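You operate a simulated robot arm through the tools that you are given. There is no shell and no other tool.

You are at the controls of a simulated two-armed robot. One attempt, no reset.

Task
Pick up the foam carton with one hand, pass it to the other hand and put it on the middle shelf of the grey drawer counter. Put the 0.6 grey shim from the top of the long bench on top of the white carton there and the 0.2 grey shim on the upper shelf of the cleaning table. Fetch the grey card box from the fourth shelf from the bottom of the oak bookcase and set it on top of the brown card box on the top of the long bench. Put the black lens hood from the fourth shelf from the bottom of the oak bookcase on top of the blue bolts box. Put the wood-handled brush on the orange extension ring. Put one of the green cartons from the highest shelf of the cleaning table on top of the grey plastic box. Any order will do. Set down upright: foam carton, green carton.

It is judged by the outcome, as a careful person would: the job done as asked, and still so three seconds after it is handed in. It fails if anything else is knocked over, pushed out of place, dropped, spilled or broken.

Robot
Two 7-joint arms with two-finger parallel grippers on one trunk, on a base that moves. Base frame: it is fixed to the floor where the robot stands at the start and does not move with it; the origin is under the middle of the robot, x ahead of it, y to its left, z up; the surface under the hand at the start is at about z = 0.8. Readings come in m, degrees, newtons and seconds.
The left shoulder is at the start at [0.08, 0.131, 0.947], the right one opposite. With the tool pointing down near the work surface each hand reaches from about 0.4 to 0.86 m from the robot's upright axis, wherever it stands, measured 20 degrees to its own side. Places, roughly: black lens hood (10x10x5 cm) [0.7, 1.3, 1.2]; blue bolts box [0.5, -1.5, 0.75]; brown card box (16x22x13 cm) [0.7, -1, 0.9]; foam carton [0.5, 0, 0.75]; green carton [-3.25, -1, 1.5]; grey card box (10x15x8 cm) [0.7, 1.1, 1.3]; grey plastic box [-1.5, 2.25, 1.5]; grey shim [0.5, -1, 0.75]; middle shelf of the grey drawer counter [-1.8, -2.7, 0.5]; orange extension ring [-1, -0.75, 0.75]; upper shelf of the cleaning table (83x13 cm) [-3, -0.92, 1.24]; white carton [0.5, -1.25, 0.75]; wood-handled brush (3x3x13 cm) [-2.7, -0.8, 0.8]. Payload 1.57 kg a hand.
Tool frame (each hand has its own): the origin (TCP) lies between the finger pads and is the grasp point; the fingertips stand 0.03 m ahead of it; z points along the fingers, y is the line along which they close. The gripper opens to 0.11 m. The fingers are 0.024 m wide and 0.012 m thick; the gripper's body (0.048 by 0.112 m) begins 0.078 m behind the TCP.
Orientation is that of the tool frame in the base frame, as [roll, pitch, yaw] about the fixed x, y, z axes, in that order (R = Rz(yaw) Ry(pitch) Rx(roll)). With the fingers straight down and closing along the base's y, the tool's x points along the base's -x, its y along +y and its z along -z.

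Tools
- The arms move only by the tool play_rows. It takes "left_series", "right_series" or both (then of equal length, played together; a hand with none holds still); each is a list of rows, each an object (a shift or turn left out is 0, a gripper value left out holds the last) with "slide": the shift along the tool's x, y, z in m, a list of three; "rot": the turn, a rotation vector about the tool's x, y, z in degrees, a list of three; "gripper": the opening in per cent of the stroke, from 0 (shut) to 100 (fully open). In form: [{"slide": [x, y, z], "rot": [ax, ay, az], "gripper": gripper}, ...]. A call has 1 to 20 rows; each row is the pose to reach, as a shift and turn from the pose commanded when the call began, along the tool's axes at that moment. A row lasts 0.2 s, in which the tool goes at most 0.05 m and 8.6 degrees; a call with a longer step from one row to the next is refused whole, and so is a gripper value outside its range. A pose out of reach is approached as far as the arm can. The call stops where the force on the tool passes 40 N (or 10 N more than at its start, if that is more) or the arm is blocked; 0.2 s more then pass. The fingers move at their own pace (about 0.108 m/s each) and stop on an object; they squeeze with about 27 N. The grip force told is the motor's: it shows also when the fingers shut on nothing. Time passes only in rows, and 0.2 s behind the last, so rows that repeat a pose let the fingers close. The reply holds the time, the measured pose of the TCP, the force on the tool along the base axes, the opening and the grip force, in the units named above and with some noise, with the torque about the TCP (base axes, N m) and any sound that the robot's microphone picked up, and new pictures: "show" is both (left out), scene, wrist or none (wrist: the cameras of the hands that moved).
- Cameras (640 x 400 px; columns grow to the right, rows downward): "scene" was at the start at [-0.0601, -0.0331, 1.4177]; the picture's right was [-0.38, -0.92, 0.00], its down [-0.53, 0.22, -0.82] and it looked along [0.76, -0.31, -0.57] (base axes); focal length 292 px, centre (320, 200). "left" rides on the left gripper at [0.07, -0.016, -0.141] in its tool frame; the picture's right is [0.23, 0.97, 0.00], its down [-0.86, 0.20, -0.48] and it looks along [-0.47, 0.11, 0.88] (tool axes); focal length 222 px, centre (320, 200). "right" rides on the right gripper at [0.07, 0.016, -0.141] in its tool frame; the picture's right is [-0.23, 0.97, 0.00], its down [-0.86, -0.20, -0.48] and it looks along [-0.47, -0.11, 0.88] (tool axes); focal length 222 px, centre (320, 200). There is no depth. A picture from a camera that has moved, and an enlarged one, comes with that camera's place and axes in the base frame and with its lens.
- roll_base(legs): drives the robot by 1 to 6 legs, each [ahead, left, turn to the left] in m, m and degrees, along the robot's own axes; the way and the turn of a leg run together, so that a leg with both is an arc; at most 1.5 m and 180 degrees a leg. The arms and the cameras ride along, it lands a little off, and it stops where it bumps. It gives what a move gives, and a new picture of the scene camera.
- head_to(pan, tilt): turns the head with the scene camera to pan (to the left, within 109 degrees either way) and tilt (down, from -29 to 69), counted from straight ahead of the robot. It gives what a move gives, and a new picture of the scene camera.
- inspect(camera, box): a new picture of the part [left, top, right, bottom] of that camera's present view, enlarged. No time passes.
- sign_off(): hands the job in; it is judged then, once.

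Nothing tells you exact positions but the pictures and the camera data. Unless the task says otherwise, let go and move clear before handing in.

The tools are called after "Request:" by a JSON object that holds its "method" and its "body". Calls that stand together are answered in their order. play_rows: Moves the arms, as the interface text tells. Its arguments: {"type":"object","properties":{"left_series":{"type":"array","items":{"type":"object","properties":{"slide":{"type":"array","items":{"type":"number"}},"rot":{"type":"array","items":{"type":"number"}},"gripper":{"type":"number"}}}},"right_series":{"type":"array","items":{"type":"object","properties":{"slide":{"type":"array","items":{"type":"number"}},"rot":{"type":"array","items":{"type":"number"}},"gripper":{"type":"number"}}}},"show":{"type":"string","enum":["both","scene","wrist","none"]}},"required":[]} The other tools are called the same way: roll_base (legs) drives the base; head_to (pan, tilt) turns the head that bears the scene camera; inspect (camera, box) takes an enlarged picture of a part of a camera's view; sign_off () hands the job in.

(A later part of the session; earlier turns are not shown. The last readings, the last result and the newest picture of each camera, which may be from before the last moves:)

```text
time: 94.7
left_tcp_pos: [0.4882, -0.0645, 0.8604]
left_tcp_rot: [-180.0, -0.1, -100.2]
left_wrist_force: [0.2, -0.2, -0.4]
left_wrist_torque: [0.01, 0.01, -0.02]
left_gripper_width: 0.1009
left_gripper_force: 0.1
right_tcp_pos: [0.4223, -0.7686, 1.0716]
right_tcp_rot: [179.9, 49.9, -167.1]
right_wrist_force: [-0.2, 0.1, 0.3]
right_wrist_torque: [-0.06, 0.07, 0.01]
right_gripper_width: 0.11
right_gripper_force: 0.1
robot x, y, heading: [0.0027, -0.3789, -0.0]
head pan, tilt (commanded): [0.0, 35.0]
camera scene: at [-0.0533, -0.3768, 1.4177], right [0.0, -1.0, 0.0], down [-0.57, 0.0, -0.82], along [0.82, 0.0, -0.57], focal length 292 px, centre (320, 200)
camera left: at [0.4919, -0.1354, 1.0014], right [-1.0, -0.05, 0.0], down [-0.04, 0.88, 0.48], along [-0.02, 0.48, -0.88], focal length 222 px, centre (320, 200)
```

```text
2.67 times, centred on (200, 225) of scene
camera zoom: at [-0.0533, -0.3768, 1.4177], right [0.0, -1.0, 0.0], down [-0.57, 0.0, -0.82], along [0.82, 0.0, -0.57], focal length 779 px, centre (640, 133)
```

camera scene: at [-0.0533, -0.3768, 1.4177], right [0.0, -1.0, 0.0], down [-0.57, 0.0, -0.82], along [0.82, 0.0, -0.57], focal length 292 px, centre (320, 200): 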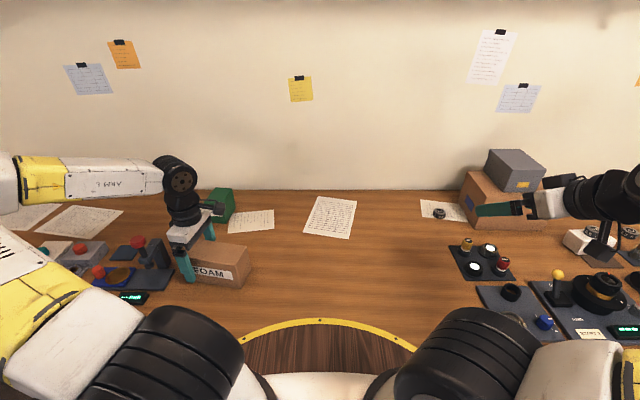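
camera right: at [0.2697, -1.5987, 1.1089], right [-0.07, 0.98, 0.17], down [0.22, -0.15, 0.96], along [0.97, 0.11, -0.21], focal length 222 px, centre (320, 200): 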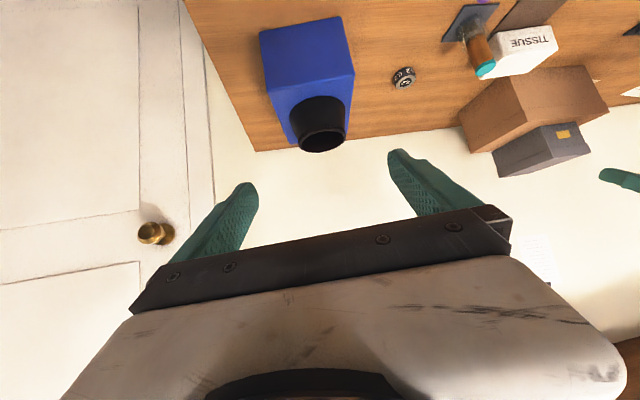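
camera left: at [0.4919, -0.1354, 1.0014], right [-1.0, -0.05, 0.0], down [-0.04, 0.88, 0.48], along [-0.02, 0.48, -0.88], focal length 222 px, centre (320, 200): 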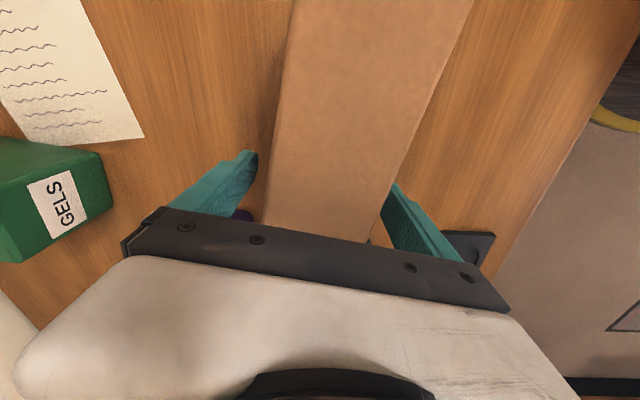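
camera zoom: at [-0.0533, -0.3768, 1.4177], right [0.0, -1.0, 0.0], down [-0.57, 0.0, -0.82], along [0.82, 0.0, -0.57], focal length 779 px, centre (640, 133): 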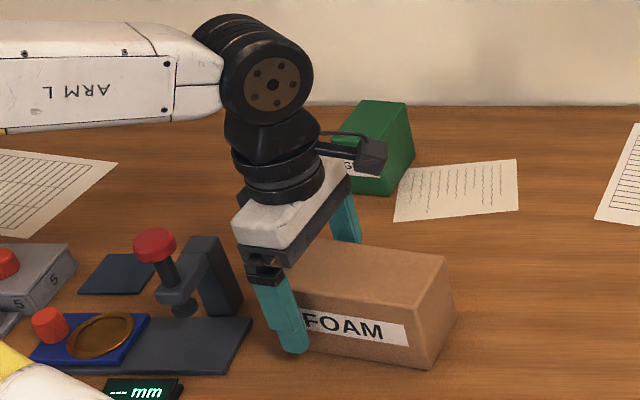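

Fingers straddle the carton's left part. I close and lift a little.

Request:
{"method": "play_rows", "body": {"left_series": [{"slide": [0, 0, 0], "gripper": 0}, {"slide": [0, 0, 0], "gripper": 0}, {"slide": [0, 0, 0], "gripper": 0}, {"slide": [0, 0, -0.02], "gripper": 0}, {"slide": [0, 0, -0.05], "gripper": 0}, {"slide": [0, 0, -0.05], "gripper": 0}], "show": "both"}}

Request:
{"method": "inspect", "body": {"camera": "scene", "box": [100, 150, 300, 300]}}

```text
time: 96.1
left_tcp_pos: [0.4865, -0.0643, 0.9107]
left_tcp_rot: [-180.0, 0.0, -100.3]
left_wrist_force: [-0.2, -0.7, -2.0]
left_wrist_torque: [0.02, -0.01, -0.01]
left_gripper_width: 0.0697
left_gripper_force: 26.8
right_tcp_pos: [0.4236, -0.7671, 1.0718]
right_tcp_rot: [179.9, 50.0, -167.1]
right_wrist_force: [-0.1, 0.7, -1.3]
right_wrist_torque: [-0.01, 0.01, 0.01]
right_gripper_width: 0.1099
right_gripper_force: 0.0
robot x, y, heading: [0.0006, -0.3764, 0.1]
head pan, tilt (commanded): [0.0, 35.0]
camera scene: at [-0.0532, -0.3768, 1.4177], right [0.0, -1.0, 0.0], down [-0.57, 0.0, -0.82], along [0.82, 0.0, -0.57], focal length 292 px, centre (320, 200)
camera left: at [0.4915, -0.1348, 1.0518], right [-1.0, -0.05, 0.0], down [-0.04, 0.88, 0.48], along [-0.02, 0.48, -0.88], focal length 222 px, centre (320, 200)
```

scene: 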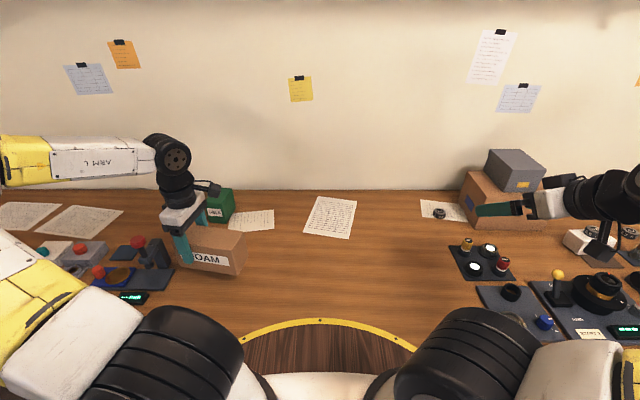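
left: 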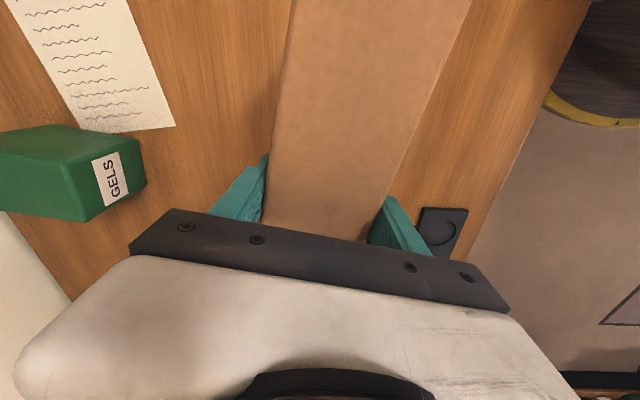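

```text
2.67 times, centred on (200, 225) of scene
camera zoom: at [-0.0532, -0.3768, 1.4177], right [0.0, -1.0, 0.0], down [-0.57, 0.0, -0.82], along [0.82, 0.0, -0.57], focal length 779 px, centre (640, 133)
```

zoom: 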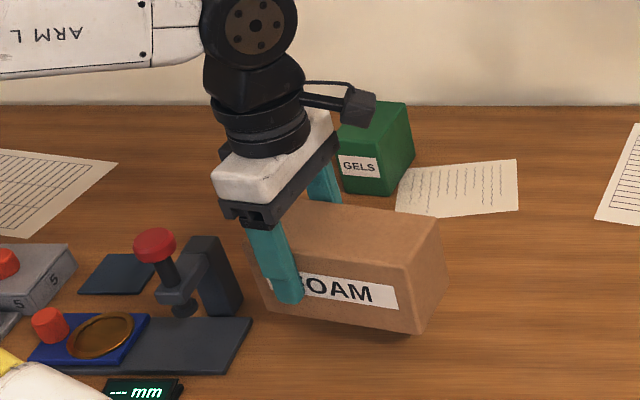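

The carton is up and light. I raise it and bring it to the middle in front of me for the handover.

Request:
{"method": "play_rows", "body": {"left_series": [{"slide": [0.0, 0.0, -0.04], "rot": [0, 0, 0]}, {"slide": [0.0222, -0.0097, -0.08], "rot": [0, 0, 2.5]}, {"slide": [0.0445, -0.0194, -0.115], "rot": [0, 0, 5]}, {"slide": [0.0667, -0.0292, -0.15], "rot": [0, 0, 7.5]}, {"slide": [0.0889, -0.0389, -0.18], "rot": [0, 0, 10]}, {"slide": [0.1112, -0.0486, -0.21], "rot": [0, 0, 12.5]}, {"slide": [0.1334, -0.0583, -0.2393], "rot": [0, 0, 15]}, {"slide": [0.1334, -0.0583, -0.2393], "rot": [0, 0, 15]}], "show": "both"}}

```text
time: 97.9
left_tcp_pos: [0.5201, -0.2056, 1.15]
left_tcp_rot: [180.0, 0.0, -115.2]
left_wrist_force: [-0.6, -0.1, -1.0]
left_wrist_torque: [0.03, -0.04, -0.02]
left_gripper_width: 0.0698
left_gripper_force: 27.3
right_tcp_pos: [0.4228, -0.7664, 1.0715]
right_tcp_rot: [180.0, 49.9, -167.1]
right_wrist_force: [0.6, -0.5, 0.4]
right_wrist_torque: [0.01, 0.01, -0.04]
right_gripper_width: 0.1097
right_gripper_force: 0.1
robot x, y, heading: [0.0024, -0.3777, 0.1]
head pan, tilt (commanded): [0.0, 35.0]
camera scene: at [-0.0533, -0.3768, 1.4177], right [0.0, -1.0, 0.0], down [-0.57, 0.0, -0.82], along [0.82, 0.0, -0.57], focal length 292 px, centre (320, 200)
camera left: at [0.5063, -0.2752, 1.2912], right [-0.98, 0.21, 0.0], down [0.19, 0.86, 0.48], along [0.1, 0.47, -0.88], focal length 222 px, centre (320, 200)
```

scene: 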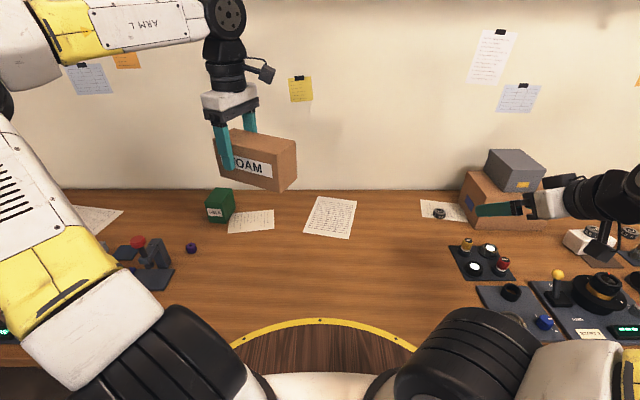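
left: 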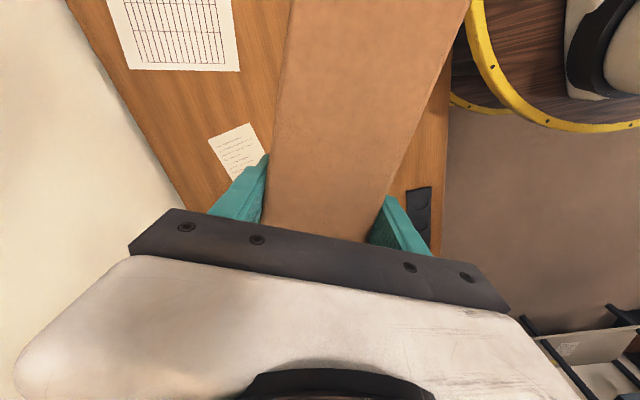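

Carton is held at [0.503, -0.242, 1.135] with its free end toward my right. The right hand turns to face it.

Request:
{"method": "play_rows", "body": {"right_series": [{"slide": [-0.0123, 0.0429, 0.0023], "rot": [-4.97, 0, -4.17]}, {"slide": [-0.0246, 0.0857, 0.0046], "rot": [-9.94, 0, -8.34]}, {"slide": [-0.0368, 0.1286, 0.0069], "rot": [-14.91, 0, -12.51]}, {"slide": [-0.0491, 0.1714, 0.0092], "rot": [-19.88, 0, -16.69]}, {"slide": [-0.0614, 0.2143, 0.0114], "rot": [-24.85, 0, -20.86]}, {"slide": [-0.0737, 0.2571, 0.0137], "rot": [-29.82, 0, -25.03]}, {"slide": [-0.0859, 0.3, 0.016], "rot": [-34.79, 0, -29.2]}, {"slide": [-0.0982, 0.3428, 0.0183], "rot": [-39.76, 0, -33.37]}, {"slide": [-0.0982, 0.3428, 0.0183], "rot": [-39.76, 0, -33.37]}], "show": "both"}}

Request:
{"method": "inspect", "body": {"camera": "right", "box": [180, 60, 460, 235]}}

```text
time: 99.9
left_tcp_pos: [0.5226, -0.2052, 1.15]
left_tcp_rot: [-180.0, 0.0, -115.3]
left_wrist_force: [0.2, -0.7, -1.1]
left_wrist_torque: [0.06, -0.03, 0.0]
left_gripper_width: 0.0697
left_gripper_force: 26.8
right_tcp_pos: [0.422, -0.414, 1.1355]
right_tcp_rot: [-180.0, 50.0, -115.2]
right_wrist_force: [-0.4, -0.7, -0.5]
right_wrist_torque: [0.04, 0.0, 0.02]
right_gripper_width: 0.1097
right_gripper_force: 0.1
robot x, y, heading: [-0.001, -0.3759, 0.0]
head pan, tilt (commanded): [0.0, 35.0]
camera scene: at [-0.0532, -0.3768, 1.4177], right [0.0, -1.0, 0.0], down [-0.57, 0.0, -0.82], along [0.82, 0.0, -0.57], focal length 292 px, centre (320, 200)
camera right: at [0.3408, -0.5465, 1.1723], right [-0.82, 0.55, 0.17], down [0.26, 0.08, 0.96], along [0.51, 0.83, -0.21], focal length 222 px, centre (320, 200)
```

scene: 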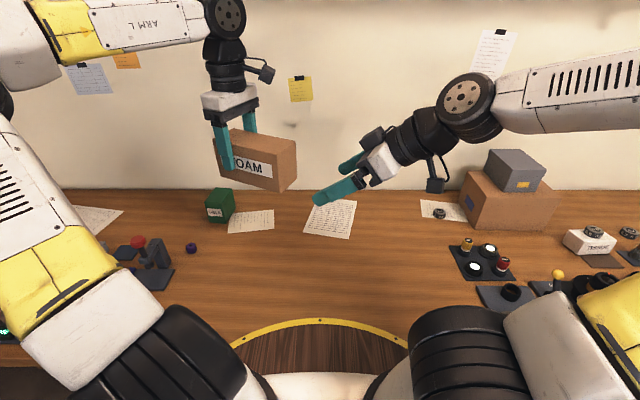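
right: 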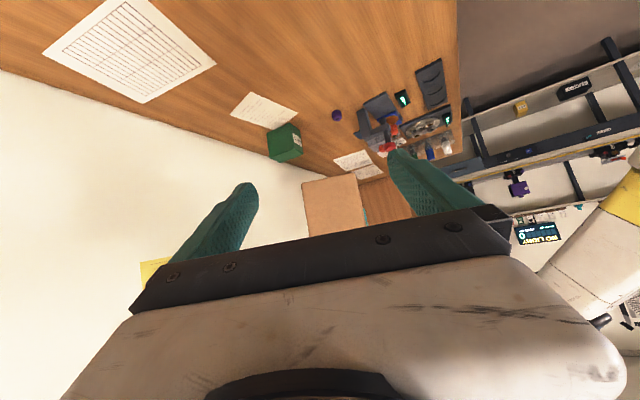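

```text
2.29 times, centred on (320, 148) of right
camera zoom: at [0.3408, -0.5465, 1.1723], right [-0.82, 0.55, 0.17], down [0.26, 0.08, 0.96], along [0.51, 0.83, -0.21], focal length 508 px, centre (320, 320)
```

zoom: 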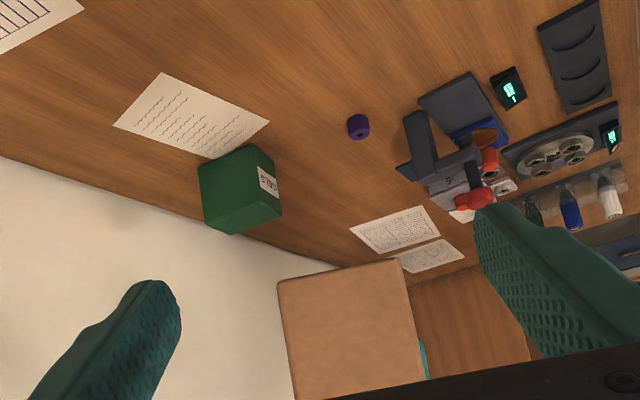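

The end face sits centred between the fingers (2 mm off). I advance the right hand around the free end.

Request:
{"method": "play_rows", "body": {"right_series": [{"slide": [-0.0238, 0.002, 0.0284]}, {"slide": [-0.0476, 0.002, 0.0567]}, {"slide": [-0.0714, 0.002, 0.0851]}, {"slide": [-0.0952, 0.002, 0.1134]}, {"slide": [-0.0952, 0.002, 0.1134]}], "show": "both"}}

Request:
{"method": "inspect", "body": {"camera": "scene", "box": [160, 40, 420, 220]}}

```text
time: 101.1
left_tcp_pos: [0.5211, -0.2055, 1.15]
left_tcp_rot: [180.0, 0.0, -115.3]
left_wrist_force: [-0.2, -0.7, -0.9]
left_wrist_torque: [0.01, -0.01, -0.02]
left_gripper_width: 0.0696
left_gripper_force: 27.2
right_tcp_pos: [0.4831, -0.2795, 1.1351]
right_tcp_rot: [180.0, 50.0, -115.2]
right_wrist_force: [0.4, -0.6, 0.3]
right_wrist_torque: [-0.01, -0.01, 0.02]
right_gripper_width: 0.11
right_gripper_force: 0.0
robot x, y, heading: [0.0019, -0.3773, 0.1]
head pan, tilt (commanded): [0.0, 35.0]
camera scene: at [-0.0532, -0.3768, 1.4177], right [0.0, -1.0, 0.0], down [-0.57, 0.0, -0.82], along [0.82, 0.0, -0.57], focal length 292 px, centre (320, 200)
camera right: at [0.4018, -0.4116, 1.1725], right [-0.82, 0.55, 0.17], down [0.26, 0.08, 0.96], along [0.51, 0.83, -0.21], focal length 222 px, centre (320, 200)
```

scene: 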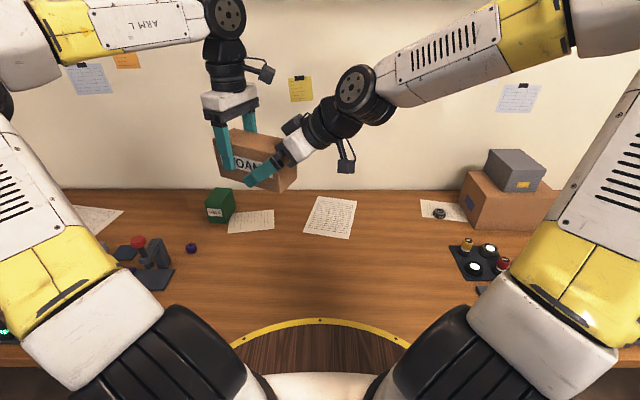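
right: 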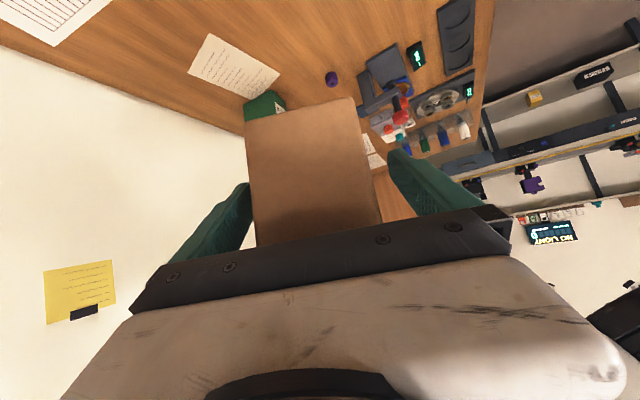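

```text
2.22 times, centred on (290, 130) of scene
camera zoom: at [-0.0532, -0.3768, 1.4177], right [0.0, -1.0, 0.0], down [-0.57, 0.0, -0.82], along [0.82, 0.0, -0.57], focal length 649 px, centre (387, 356)
```

zoom: 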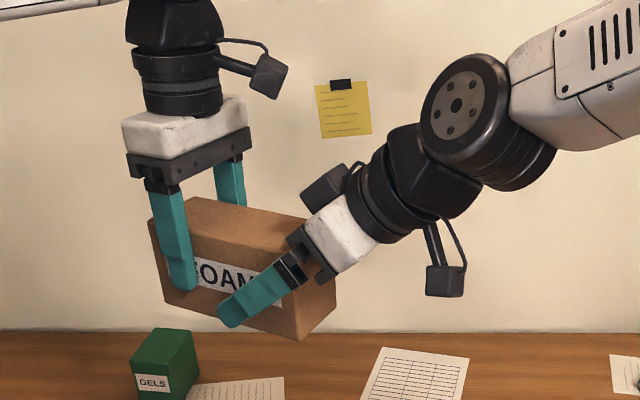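

Aligned within about a millimetre. I close the right hand on the carton while the left still holds.

Request:
{"method": "play_rows", "body": {"right_series": [{"slide": [0, 0, 0], "gripper": 0}, {"slide": [0, 0, 0], "gripper": 0}, {"slide": [0, 0, 0], "gripper": 0}], "show": "none"}}

```text
time: 101.9
left_tcp_pos: [0.5212, -0.2052, 1.1504]
left_tcp_rot: [-180.0, 0.0, -115.4]
left_wrist_force: [-13.9, 1.9, 4.7]
left_wrist_torque: [-0.04, 0.44, -0.37]
left_gripper_width: 0.0698
left_gripper_force: 27.2
right_tcp_pos: [0.4832, -0.2809, 1.1357]
right_tcp_rot: [180.0, 50.0, -115.5]
right_wrist_force: [14.0, -2.7, -4.1]
right_wrist_torque: [-0.35, -0.07, -0.72]
right_gripper_width: 0.0696
right_gripper_force: 27.2
robot x, y, heading: [-0.0002, -0.3783, -0.0]
head pan, tilt (commanded): [0.0, 35.0]
```

Both hands grip it. The left opens and rises away.

Request:
{"method": "play_rows", "body": {"left_series": [{"slide": [0, 0, 0], "gripper": 100}, {"slide": [0, 0, 0], "gripper": 100}, {"slide": [0, 0, 0], "gripper": 100}, {"slide": [0, 0, -0.03], "gripper": 100}, {"slide": [0, 0, -0.07], "gripper": 100}, {"slide": [0, 0, -0.11], "gripper": 100}, {"slide": [0, 0, -0.14], "gripper": 100}, {"slide": [0, 0, -0.14], "gripper": 100}], "show": "both"}}

Request:
{"method": "inspect", "body": {"camera": "scene", "box": [160, 40, 420, 220]}}

```text
time: 103.7
left_tcp_pos: [0.5191, -0.2041, 1.2909]
left_tcp_rot: [-179.7, 0.0, -115.2]
left_wrist_force: [0.3, 0.2, 0.6]
left_wrist_torque: [0.0, 0.0, 0.02]
left_gripper_width: 0.1099
left_gripper_force: 0.0
right_tcp_pos: [0.4825, -0.2801, 1.1364]
right_tcp_rot: [180.0, 50.1, -115.1]
right_wrist_force: [-0.6, 0.0, -0.2]
right_wrist_torque: [0.0, 0.03, 0.01]
right_gripper_width: 0.0697
right_gripper_force: 27.3
robot x, y, heading: [0.0011, -0.3762, 0.1]
head pan, tilt (commanded): [0.0, 35.0]
camera scene: at [-0.0534, -0.377, 1.4177], right [0.0, -1.0, 0.0], down [-0.57, 0.0, -0.82], along [0.82, 0.0, -0.57], focal length 292 px, centre (320, 200)
camera left: at [0.5052, -0.2733, 1.4317], right [-0.98, 0.21, 0.0], down [0.18, 0.86, 0.48], along [0.1, 0.47, -0.88], focal length 222 px, centre (320, 200)
```

scene: 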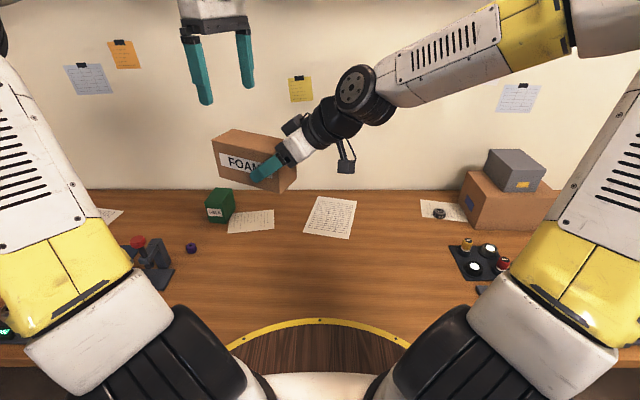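
left: 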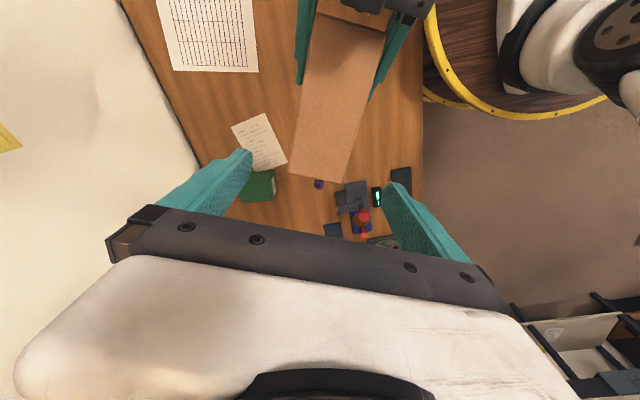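

```text
2.22 times, centred on (290, 130) of scene
camera zoom: at [-0.0534, -0.377, 1.4177], right [0.0, -1.0, 0.0], down [-0.57, 0.0, -0.82], along [0.82, 0.0, -0.57], focal length 649 px, centre (387, 356)
```

zoom: 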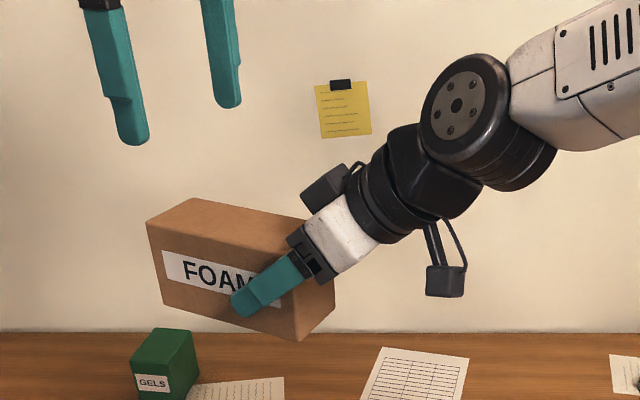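

Handover is complete — the right hand alone holds the carton level. I bring both hands back to their own sides for driving.

Request:
{"method": "play_rows", "body": {"left_series": [{"slide": [-0.0131, 0.0184, 0], "rot": [0, 0, 7.2]}, {"slide": [-0.0261, 0.0369, 0], "rot": [0, 0, 14.4]}, {"slide": [-0.0392, 0.0553, 0.01], "rot": [0, 0, 21.6]}, {"slide": [-0.0523, 0.0737, 0.02], "rot": [0, 0, 28.8]}, {"slide": [-0.0653, 0.0922, 0.03], "rot": [0, 0, 36]}, {"slide": [-0.0784, 0.1106, 0.045], "rot": [0, 0, 43.2]}, {"slide": [-0.0915, 0.129, 0.06], "rot": [0, 0, 50.4]}, {"slide": [-0.1045, 0.1475, 0.075], "rot": [0, 0, 57.6]}, {"slide": [-0.1176, 0.1659, 0.09], "rot": [0, 0, 64.8]}, {"slide": [-0.1176, 0.1659, 0.09], "rot": [0, 0, 64.8]}], "right_series": [{"slide": [0.0233, -0.0127, -0.0363], "rot": [5.52, 0, 4.63]}, {"slide": [0.0465, -0.0254, -0.0727], "rot": [11.04, 0, 9.27]}, {"slide": [0.0698, -0.038, -0.109], "rot": [16.57, 0, 13.9]}, {"slide": [0.093, -0.0507, -0.1454], "rot": [22.09, 0, 18.53]}, {"slide": [0.1163, -0.0634, -0.1817], "rot": [27.61, 0, 23.17]}, {"slide": [0.1395, -0.0761, -0.2181], "rot": [33.13, 0, 27.8]}, {"slide": [0.1628, -0.0887, -0.2544], "rot": [38.66, 0, 32.43]}, {"slide": [0.186, -0.1014, -0.2908], "rot": [44.18, 0, 37.07]}, {"slide": [0.2093, -0.1141, -0.3271], "rot": [49.7, 0, 41.7]}, {"slide": [0.2093, -0.1141, -0.3271], "rot": [49.7, 0, 41.7]}], "show": "both"}}

```text
time: 105.9
left_tcp_pos: [0.4219, -0.029, 1.1995]
left_tcp_rot: [180.0, 0.0, 179.8]
left_wrist_force: [0.3, 0.5, -0.6]
left_wrist_torque: [0.03, 0.01, -0.04]
left_gripper_width: 0.1097
left_gripper_force: 0.0
right_tcp_pos: [0.4229, -0.6778, 1.1858]
right_tcp_rot: [180.0, 50.0, 179.9]
right_wrist_force: [0.7, -0.2, -0.4]
right_wrist_torque: [0.02, 0.09, -0.01]
right_gripper_width: 0.0698
right_gripper_force: 27.4
robot x, y, heading: [0.0011, -0.3797, 0.0]
head pan, tilt (commanded): [0.0, 35.0]
camera scene: at [-0.0532, -0.3768, 1.4177], right [0.0, -1.0, 0.0], down [-0.57, 0.0, -0.82], along [0.82, 0.0, -0.57], focal length 292 px, centre (320, 200)
camera right: at [0.2685, -0.662, 1.2228], right [0.15, 0.97, 0.17], down [0.18, -0.2, 0.96], along [0.97, -0.11, -0.21], focal length 222 px, centre (320, 200)
camera left: at [0.3522, -0.0438, 1.3409], right [-0.22, 0.97, 0.0], down [0.86, 0.2, 0.48], along [0.47, 0.11, -0.88], focal length 222 px, centre (320, 200)
```

scene: 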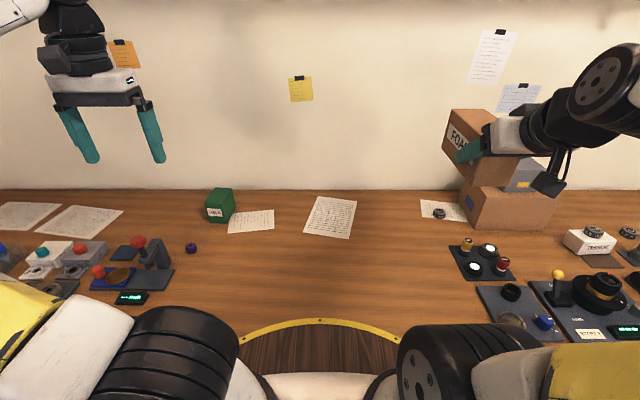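
right: 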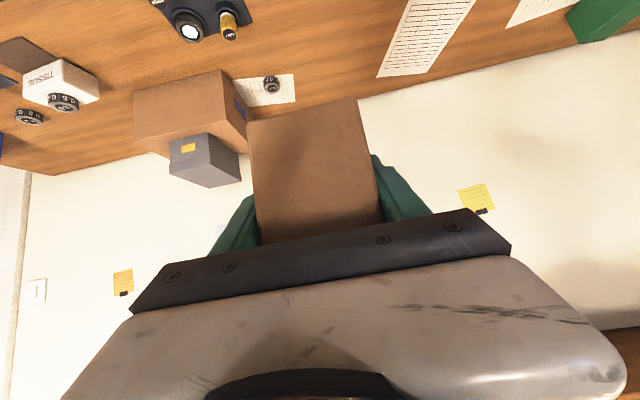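
left: 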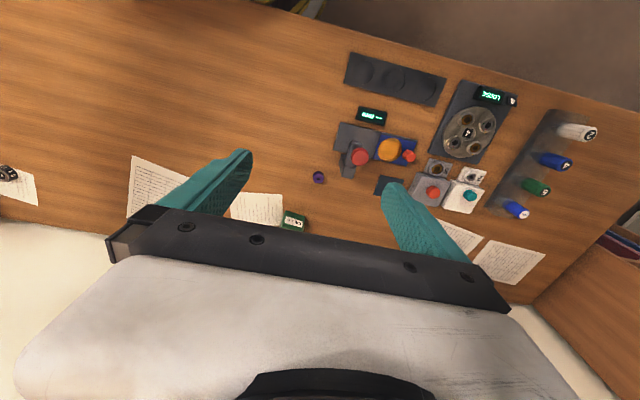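

Both hands are clear. I drive right again so the left hand can fetch the 0.2 shim.

Request:
{"method": "roll_base", "body": {"legs": [[0, -1.18, 0]]}}

Request:
{"method": "inspect", "body": {"camera": "scene", "box": [160, 150, 340, 290]}}

```text
time: 111.9
left_tcp_pos: [0.4195, -1.2217, 1.201]
left_tcp_rot: [-180.0, 0.0, 179.3]
left_wrist_force: [-0.4, -0.7, -0.5]
left_wrist_torque: [0.01, -0.01, 0.01]
left_gripper_width: 0.11
left_gripper_force: 0.1
right_tcp_pos: [0.4147, -1.8694, 1.1862]
right_tcp_rot: [-180.0, 50.1, 179.3]
right_wrist_force: [0.7, -0.1, -1.0]
right_wrist_torque: [0.0, 0.07, 0.01]
right_gripper_width: 0.0696
right_gripper_force: 26.7
robot x, y, heading: [-0.0061, -1.5633, -0.6]
head pan, tilt (commanded): [0.0, 35.0]
camera scene: at [-0.0579, -1.5631, 1.4177], right [-0.01, -1.0, 0.0], down [-0.57, 0.01, -0.82], along [0.82, -0.01, -0.57], focal length 292 px, centre (320, 200)
```

scene: 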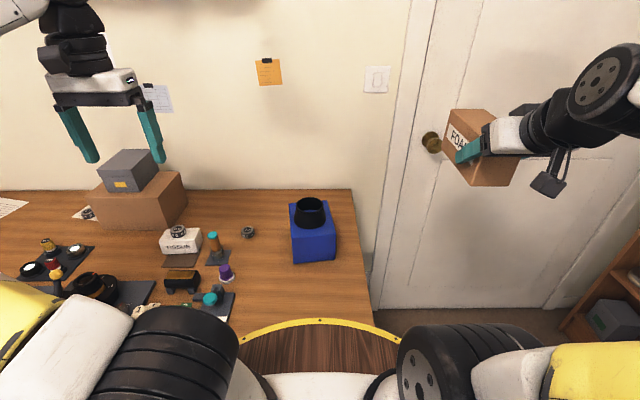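

```text
2.86 times, centred on (250, 220) of scene
camera zoom: at [-0.0579, -1.5631, 1.4177], right [-0.01, -1.0, 0.0], down [-0.57, 0.01, -0.82], along [0.82, -0.01, -0.57], focal length 835 px, centre (520, 143)
```

zoom: 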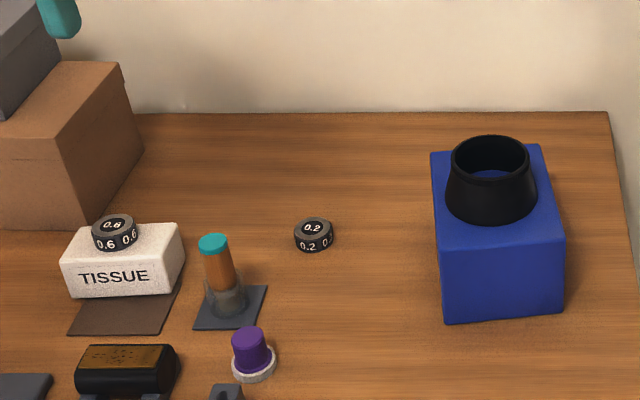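

The 0.2 shim is at about [0.636, -1.344]. The left hand goes above it.

Request:
{"method": "play_rows", "body": {"left_series": [{"slide": [-0.0303, -0.0171, 0.0286], "gripper": 68}, {"slide": [-0.0606, -0.0341, 0.0571], "gripper": 68}, {"slide": [-0.0909, -0.0512, 0.0857], "gripper": 68}, {"slide": [-0.1211, -0.0683, 0.1143], "gripper": 68}, {"slide": [-0.1514, -0.0854, 0.1429], "gripper": 68}, {"slide": [-0.1817, -0.1024, 0.1714], "gripper": 68}, {"slide": [-0.212, -0.1195, 0.2], "gripper": 68}, {"slide": [-0.212, -0.1195, 0.2], "gripper": 68}], "show": "wrist"}}

Request:
{"method": "inspect", "body": {"camera": "left", "box": [200, 60, 440, 210]}}

```text
time: 113.7
left_tcp_pos: [0.6246, -1.3361, 1.008]
left_tcp_rot: [180.0, 0.0, 179.2]
left_wrist_force: [0.7, 0.2, 0.1]
left_wrist_torque: [0.01, -0.01, 0.02]
left_gripper_width: 0.0747
left_gripper_force: 0.0
left hand out of reach, approached as far as the arm can: row 7, 8
right_tcp_pos: [0.415, -1.8687, 1.1845]
right_tcp_rot: [-180.0, 50.1, 179.3]
right_wrist_force: [0.0, 0.5, -1.2]
right_wrist_torque: [-0.04, 0.04, -0.01]
right_gripper_width: 0.07
right_gripper_force: 26.8
robot x, y, heading: [-0.006, -1.5631, -0.7]
head pan, tilt (commanded): [0.0, 35.0]
camera left: at [0.5542, -1.3513, 1.1477], right [-0.21, 0.98, 0.0], down [0.86, 0.19, 0.48], along [0.47, 0.1, -0.88], focal length 222 px, centre (320, 200)
```

left: 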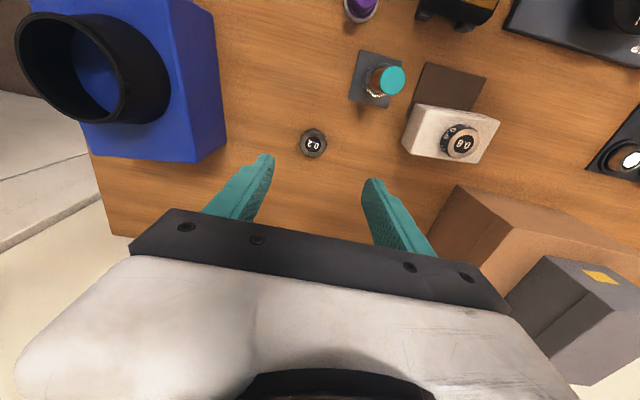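

```text
2.67 times, centred on (320, 135) of left
camera zoom: at [0.5542, -1.3513, 1.1477], right [-0.21, 0.98, 0.0], down [0.86, 0.19, 0.48], along [0.47, 0.1, -0.88], focal length 592 px, centre (320, 373)
```

zoom: 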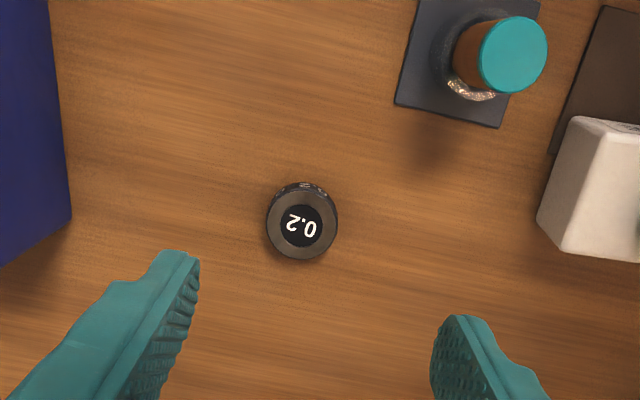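

The left arm is near its limit here, so I shift the base 0.1 m further right before descending.

Request:
{"method": "roll_base", "body": {"legs": [[0.02, -0.1, 0.7]]}}

Request:
{"method": "play_rows", "body": {"left_series": [{"slide": [0.0, 0.04, 0]}, {"slide": [0.003, 0.08, 0]}, {"slide": [0.003, 0.09, 0]}, {"slide": [0.003, 0.09, 0]}], "show": "wrist"}}

Request:
{"method": "inspect", "body": {"camera": "left", "box": [200, 60, 440, 210]}}

```text
time: 114.9
left_tcp_pos: [0.64, -1.4287, 1.0072]
left_tcp_rot: [-180.0, 0.0, 179.9]
left_wrist_force: [0.9, 0.1, 0.6]
left_wrist_torque: [-0.02, -0.01, -0.01]
left_gripper_width: 0.075
left_gripper_force: 0.1
right_tcp_pos: [0.4372, -1.9658, 1.1855]
right_tcp_rot: [180.0, 49.9, -179.9]
right_wrist_force: [0.3, 0.4, -1.7]
right_wrist_torque: [0.02, 0.04, 0.01]
right_gripper_width: 0.0694
right_gripper_force: 27.1
robot x, y, heading: [0.0152, -1.6657, -0.0]
head pan, tilt (commanded): [0.0, 35.0]
camera scene: at [-0.0382, -1.6643, 1.4177], right [0.0, -1.0, 0.0], down [-0.57, 0.0, -0.82], along [0.82, 0.0, -0.57], focal length 292 px, centre (320, 200)
```

scene: 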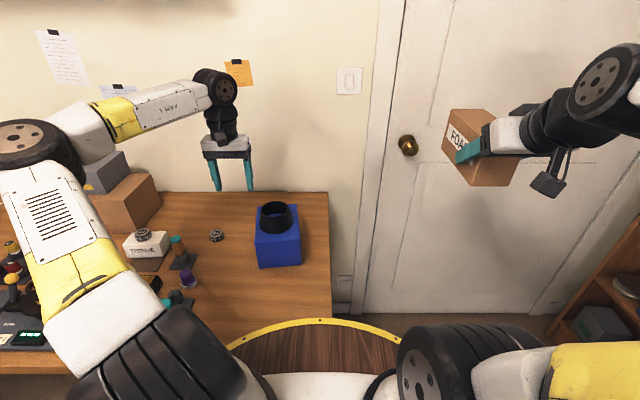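

```text
time: 115.9
left_tcp_pos: [0.6355, -1.339, 1.0076]
left_tcp_rot: [-179.9, 0.0, 179.9]
left_wrist_force: [-0.4, -0.6, 0.0]
left_wrist_torque: [0.01, -0.01, 0.0]
left_gripper_width: 0.0748
left_gripper_force: 0.0
right_tcp_pos: [0.4382, -1.9648, 1.1851]
right_tcp_rot: [-180.0, 50.0, 180.0]
right_wrist_force: [-0.4, 0.4, -1.2]
right_wrist_torque: [-0.01, 0.03, 0.01]
right_gripper_width: 0.0699
right_gripper_force: 27.3
robot x, y, heading: [0.0185, -1.6686, 0.0]
head pan, tilt (commanded): [0.0, 35.0]
camera left: at [0.5674, -1.3537, 1.1478], right [-0.23, 0.97, 0.0], down [0.86, 0.2, 0.48], along [0.47, 0.11, -0.88], focal length 222 px, centre (320, 200)
```

left: 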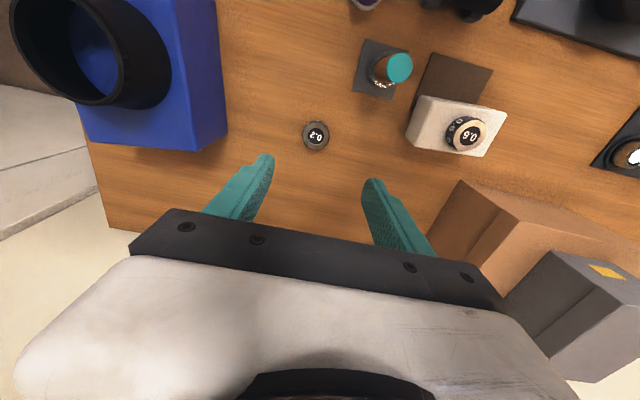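

```text
2.67 times, centred on (320, 135) of left
camera zoom: at [0.5674, -1.3537, 1.1478], right [-0.23, 0.97, 0.0], down [0.86, 0.2, 0.48], along [0.47, 0.11, -0.88], focal length 592 px, centre (320, 373)
```

zoom: 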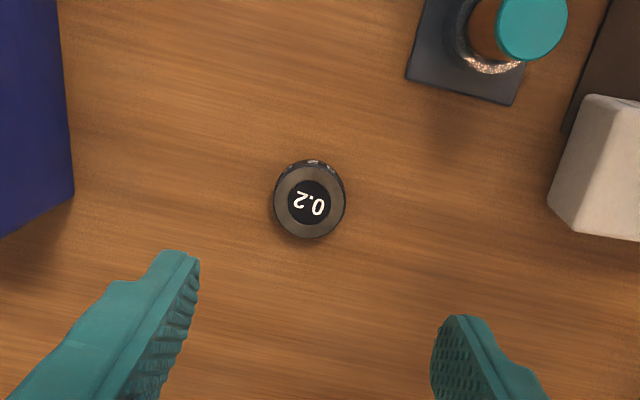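

Shim at [0.639, -1.343]. I correct and descend, then close.

Request:
{"method": "play_rows", "body": {"left_series": [{"slide": [-0.0035, -0.0036, 0.04]}, {"slide": [-0.0035, -0.0036, 0.085]}, {"slide": [-0.0035, -0.0036, 0.13]}, {"slide": [-0.0035, -0.0036, 0.16]}, {"slide": [-0.0035, -0.0036, 0.1705]}, {"slide": [-0.0035, -0.0036, 0.1705]}], "show": "wrist"}}

```text
time: 117.3
left_tcp_pos: [0.6404, -1.3431, 0.8369]
left_tcp_rot: [-180.0, 0.0, 180.0]
left_wrist_force: [0.1, 0.0, -0.1]
left_wrist_torque: [0.0, 0.0, 0.02]
left_gripper_width: 0.0748
left_gripper_force: 0.1
right_tcp_pos: [0.4384, -1.9644, 1.1852]
right_tcp_rot: [179.9, 50.0, 179.9]
right_wrist_force: [-0.4, 0.5, -1.7]
right_wrist_torque: [-0.01, 0.01, 0.02]
right_gripper_width: 0.0699
right_gripper_force: 27.0
robot x, y, heading: [0.0141, -1.6642, 0.3]
head pan, tilt (commanded): [0.0, 35.0]
camera left: at [0.5713, -1.3584, 0.9779], right [-0.23, 0.97, 0.0], down [0.86, 0.2, 0.48], along [0.47, 0.11, -0.88], focal length 222 px, centre (320, 200)
```

left: 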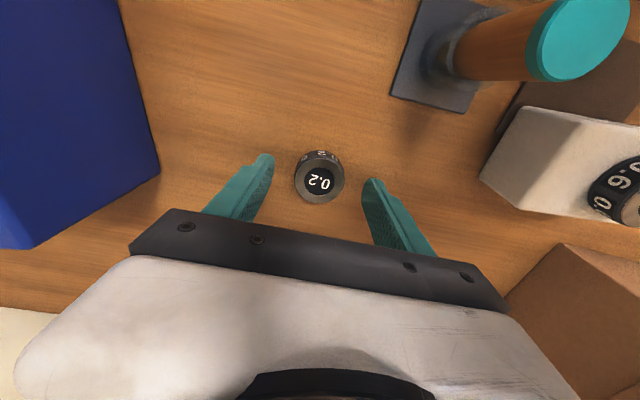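

Request:
{"method": "play_rows", "body": {"left_series": [{"slide": [0, 0, 0], "gripper": 0}, {"slide": [0, 0, 0], "gripper": 0}, {"slide": [0, 0, 0], "gripper": 0}, {"slide": [0, 0, -0.04], "gripper": 0}, {"slide": [0, 0, -0.085], "gripper": 0}, {"slide": [0, 0, -0.13], "gripper": 0}, {"slide": [0, 0, -0.17], "gripper": 0}, {"slide": [0, 0, -0.17], "gripper": 0}], "show": "both"}}

```text
time: 119.1
left_tcp_pos: [0.64, -1.3446, 1.0078]
left_tcp_rot: [180.0, -0.1, 179.9]
left_wrist_force: [-0.2, 0.9, -0.3]
left_wrist_torque: [0.01, -0.02, 0.02]
left_gripper_width: 0.0388
left_gripper_force: 26.9
right_tcp_pos: [0.4381, -1.965, 1.1862]
right_tcp_rot: [-180.0, 49.9, -179.9]
right_wrist_force: [0.9, 0.6, -1.7]
right_wrist_torque: [0.0, 0.06, 0.02]
right_gripper_width: 0.0695
right_gripper_force: 26.7
robot x, y, heading: [0.0146, -1.6643, 0.1]
head pan, tilt (commanded): [0.0, 35.0]
camera scene: at [-0.0382, -1.6644, 1.4177], right [0.0, -1.0, 0.0], down [-0.57, 0.0, -0.82], along [0.82, 0.0, -0.57], focal length 292 px, centre (320, 200)
camera left: at [0.5716, -1.3592, 1.1484], right [-0.23, 0.97, 0.0], down [0.86, 0.2, 0.48], along [0.47, 0.11, -0.88], focal length 222 px, centre (320, 200)
```

scene: 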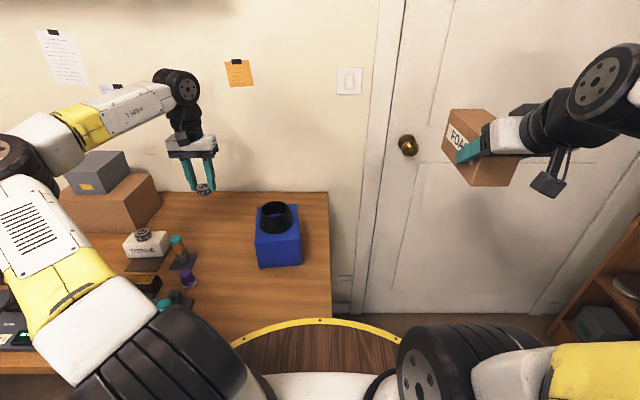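
left: 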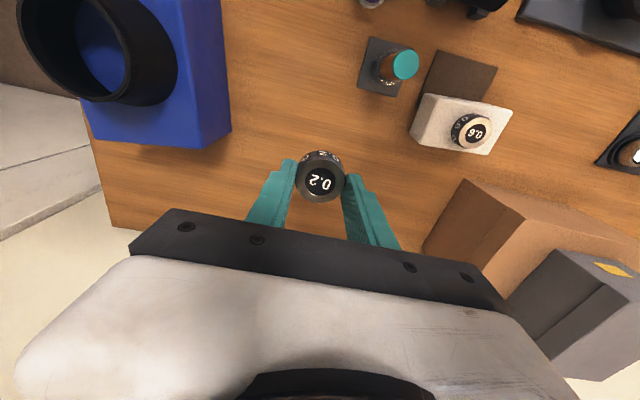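

The 0.2 shim is in the left hand. I pull that hand back, then back away from the bench and look toward the drawer counter.

Request:
{"method": "play_rows", "body": {"left_series": [{"slide": [0, 0, -0.045]}, {"slide": [0.015, 0, -0.09]}, {"slide": [0.05, 0, -0.12]}, {"slide": [0.085, 0, -0.15]}, {"slide": [0.12, 0, -0.18]}, {"slide": [0.16, 0, -0.2]}, {"slide": [0.2, 0, -0.2]}, {"slide": [0.23, 0, -0.2]}, {"slide": [0.23, 0, -0.2]}], "show": "none"}}

Request:
{"method": "roll_base", "body": {"legs": [[-0.5, 0, 0]]}}

Request:
{"method": "head_to", "body": {"pan": -100, "tilt": 25}}

```text
time: 121.1
left_tcp_pos: [0.4108, -1.3437, 1.207]
left_tcp_rot: [-180.0, 0.0, 179.9]
left_wrist_force: [-0.1, 0.2, -1.3]
left_wrist_torque: [0.02, 0.01, 0.01]
left_gripper_width: 0.0388
left_gripper_force: 26.8
right_tcp_pos: [0.4381, -1.9661, 1.1856]
right_tcp_rot: [179.9, 50.0, -179.9]
right_wrist_force: [0.1, -0.1, -0.9]
right_wrist_torque: [0.01, 0.04, 0.02]
right_gripper_width: 0.0696
right_gripper_force: 26.7
robot x, y, heading: [0.016, -1.6636, -0.1]
head pan, tilt (commanded): [0.0, 35.0]
```

```text
time: 124.0
left_tcp_pos: [-0.0899, -1.3446, 1.207]
left_tcp_rot: [-179.9, 0.0, 179.9]
left_wrist_force: [-0.7, 0.5, -0.9]
left_wrist_torque: [0.03, 0.0, -0.01]
left_gripper_width: 0.0389
left_gripper_force: 27.4
right_tcp_pos: [-0.065, -1.9661, 1.1863]
right_tcp_rot: [180.0, 50.0, 179.9]
right_wrist_force: [-0.6, -0.4, -1.5]
right_wrist_torque: [0.01, 0.03, -0.03]
right_gripper_width: 0.0693
right_gripper_force: 27.0
robot x, y, heading: [-0.484, -1.6672, -0.1]
head pan, tilt (commanded): [0.0, 35.0]
camera scene: at [-0.5402, -1.6648, 1.4177], right [0.0, -1.0, 0.0], down [-0.57, 0.0, -0.82], along [0.82, 0.0, -0.57], focal length 292 px, centre (320, 200)
```

scene: 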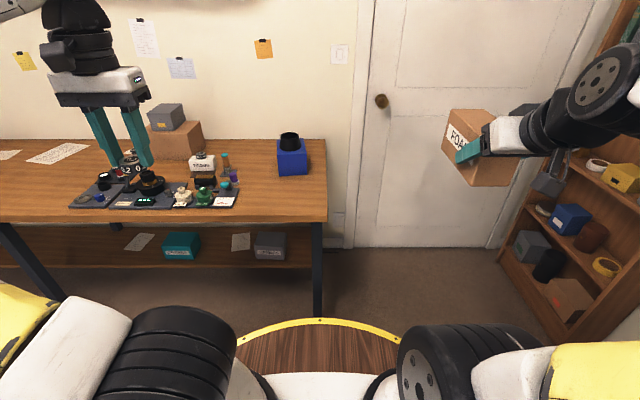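

```text
time: 125.8
left_tcp_pos: [-0.0897, -1.3447, 1.2083]
left_tcp_rot: [-180.0, -0.1, 179.7]
left_wrist_force: [0.1, -0.4, -0.5]
left_wrist_torque: [0.01, 0.0, -0.02]
left_gripper_width: 0.0388
left_gripper_force: 27.2
right_tcp_pos: [-0.0658, -1.967, 1.1865]
right_tcp_rot: [-179.9, 49.9, 179.8]
right_wrist_force: [1.1, -0.2, -1.6]
right_wrist_torque: [0.02, 0.07, 0.01]
right_gripper_width: 0.0698
right_gripper_force: 27.7
robot x, y, heading: [-0.4865, -1.6641, 0.3]
head pan, tilt (commanded): [-100.0, 25.0]
camera scene: at [-0.6443, -1.7555, 1.4335], right [-0.98, 0.17, 0.0], down [0.07, 0.42, -0.91], along [-0.16, -0.89, -0.42], focal length 292 px, centre (320, 200)
```

scene: 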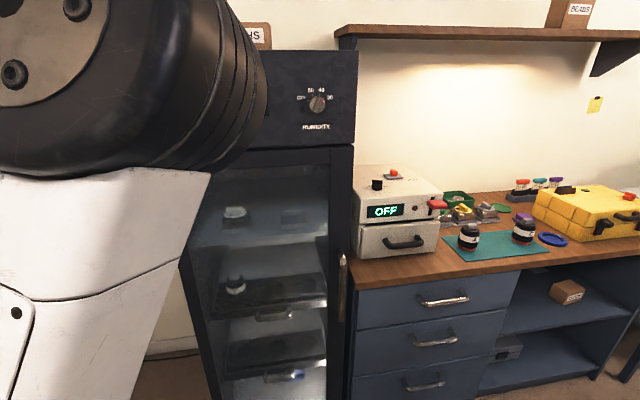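

The counter's open section with a middle shelf lies around x -1.4 to -2, front at y ≈ -2.33. I turn to face it and drive along the gap between the island and the counter.

Request:
{"method": "roll_base", "body": {"legs": [[0, 0.08, 0], [0, 0, -90], [0.07, -1.15, 0]]}}

Request:
{"method": "head_to", "body": {"pan": 0, "tilt": 40}}

```text
time: 136.1
left_tcp_pos: [-1.3065, -2.0696, 1.2067]
left_tcp_rot: [-180.0, 0.0, 90.9]
left_wrist_force: [-0.6, 0.2, -1.5]
left_wrist_torque: [-0.02, 0.0, 0.0]
left_gripper_width: 0.0386
left_gripper_force: 27.6
right_tcp_pos: [-1.9278, -2.1079, 1.1846]
right_tcp_rot: [179.9, 49.9, 90.9]
right_wrist_force: [-0.2, 0.3, -1.3]
right_wrist_torque: [0.07, 0.02, -0.01]
right_gripper_width: 0.0698
right_gripper_force: 26.6
robot x, y, heading: [-1.6348, -1.6777, -88.9]
head pan, tilt (commanded): [-100.0, 25.0]
camera scene: at [-1.7301, -1.5246, 1.4335], right [0.16, 0.99, 0.0], down [0.42, -0.07, -0.91], along [-0.9, 0.14, -0.42], focal length 292 px, centre (320, 200)
```

scene: 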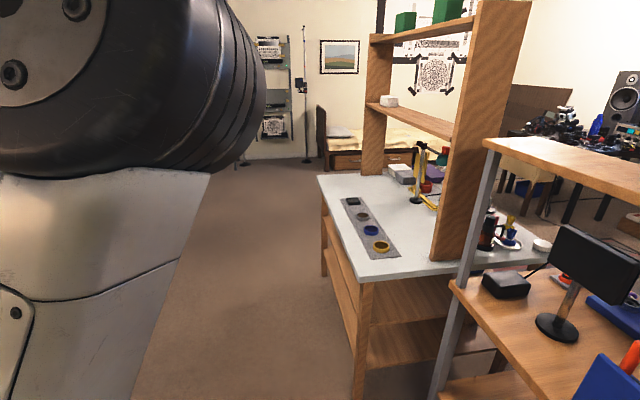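

```text
time: 137.8
left_tcp_pos: [-1.3063, -2.0701, 1.2068]
left_tcp_rot: [-179.9, 0.0, 90.9]
left_wrist_force: [0.3, 0.0, -0.7]
left_wrist_torque: [-0.01, 0.01, 0.0]
left_gripper_width: 0.0381
left_gripper_force: 27.3
right_tcp_pos: [-1.9282, -2.1063, 1.187]
right_tcp_rot: [180.0, 50.0, 90.9]
right_wrist_force: [-0.2, 0.5, -0.9]
right_wrist_torque: [0.04, 0.03, -0.01]
right_gripper_width: 0.0698
right_gripper_force: 26.9
robot x, y, heading: [-1.6329, -1.6785, -88.9]
head pan, tilt (commanded): [0.0, 40.0]
camera scene: at [-1.6376, -1.6239, 1.4102], right [-1.0, -0.02, 0.0], down [-0.01, 0.64, -0.77], along [0.01, -0.77, -0.64], focal length 292 px, centre (320, 200)
```

scene: 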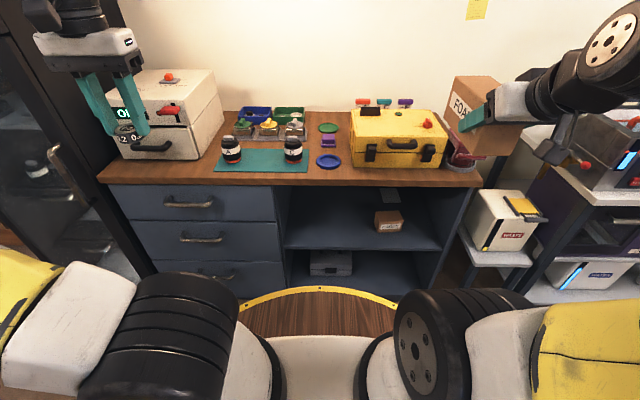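

Now I see the drawer counter: open compartment right of the drawers with a middle shelf holding a small brown carton. Zooming in.

Request:
{"method": "inspect", "body": {"camera": "scene", "box": [260, 150, 500, 300]}}

Request:
{"method": "head_to", "body": {"pan": -10, "tilt": 55}}

```text
2.67 times, centred on (380, 225) of scene
camera zoom: at [-1.6376, -1.6239, 1.4102], right [-1.0, -0.02, 0.0], down [-0.01, 0.64, -0.77], along [0.01, -0.77, -0.64], focal length 779 px, centre (160, 133)
```

zoom: 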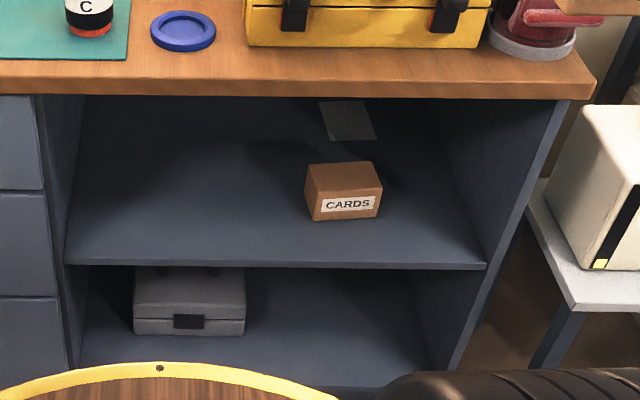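

```text
time: 138.6
left_tcp_pos: [-1.3063, -2.0702, 1.2078]
left_tcp_rot: [-180.0, 0.0, 90.9]
left_wrist_force: [0.1, 0.1, -0.7]
left_wrist_torque: [-0.02, -0.01, 0.0]
left_gripper_width: 0.0386
left_gripper_force: 26.8
right_tcp_pos: [-1.928, -2.1073, 1.1856]
right_tcp_rot: [180.0, 50.0, 91.0]
right_wrist_force: [-0.6, 0.6, -1.5]
right_wrist_torque: [0.04, 0.0, 0.03]
right_gripper_width: 0.0695
right_gripper_force: 27.5
robot x, y, heading: [-1.6325, -1.6815, -88.8]
head pan, tilt (commanded): [-10.0, 55.0]
camera scene: at [-1.6503, -1.6102, 1.3895], right [-0.99, 0.15, 0.0], down [0.13, 0.81, -0.57], along [-0.09, -0.57, -0.82], focal length 292 px, centre (320, 200)
```

scene: 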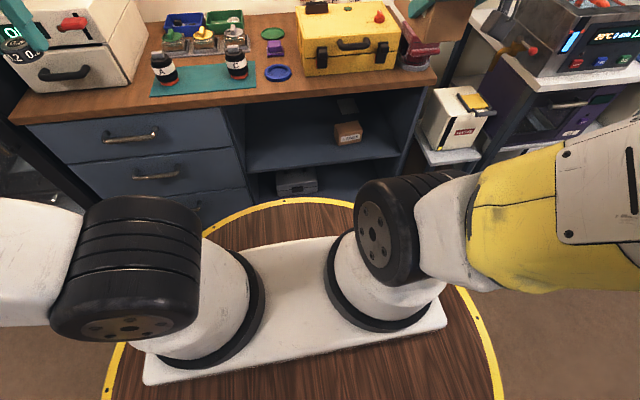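

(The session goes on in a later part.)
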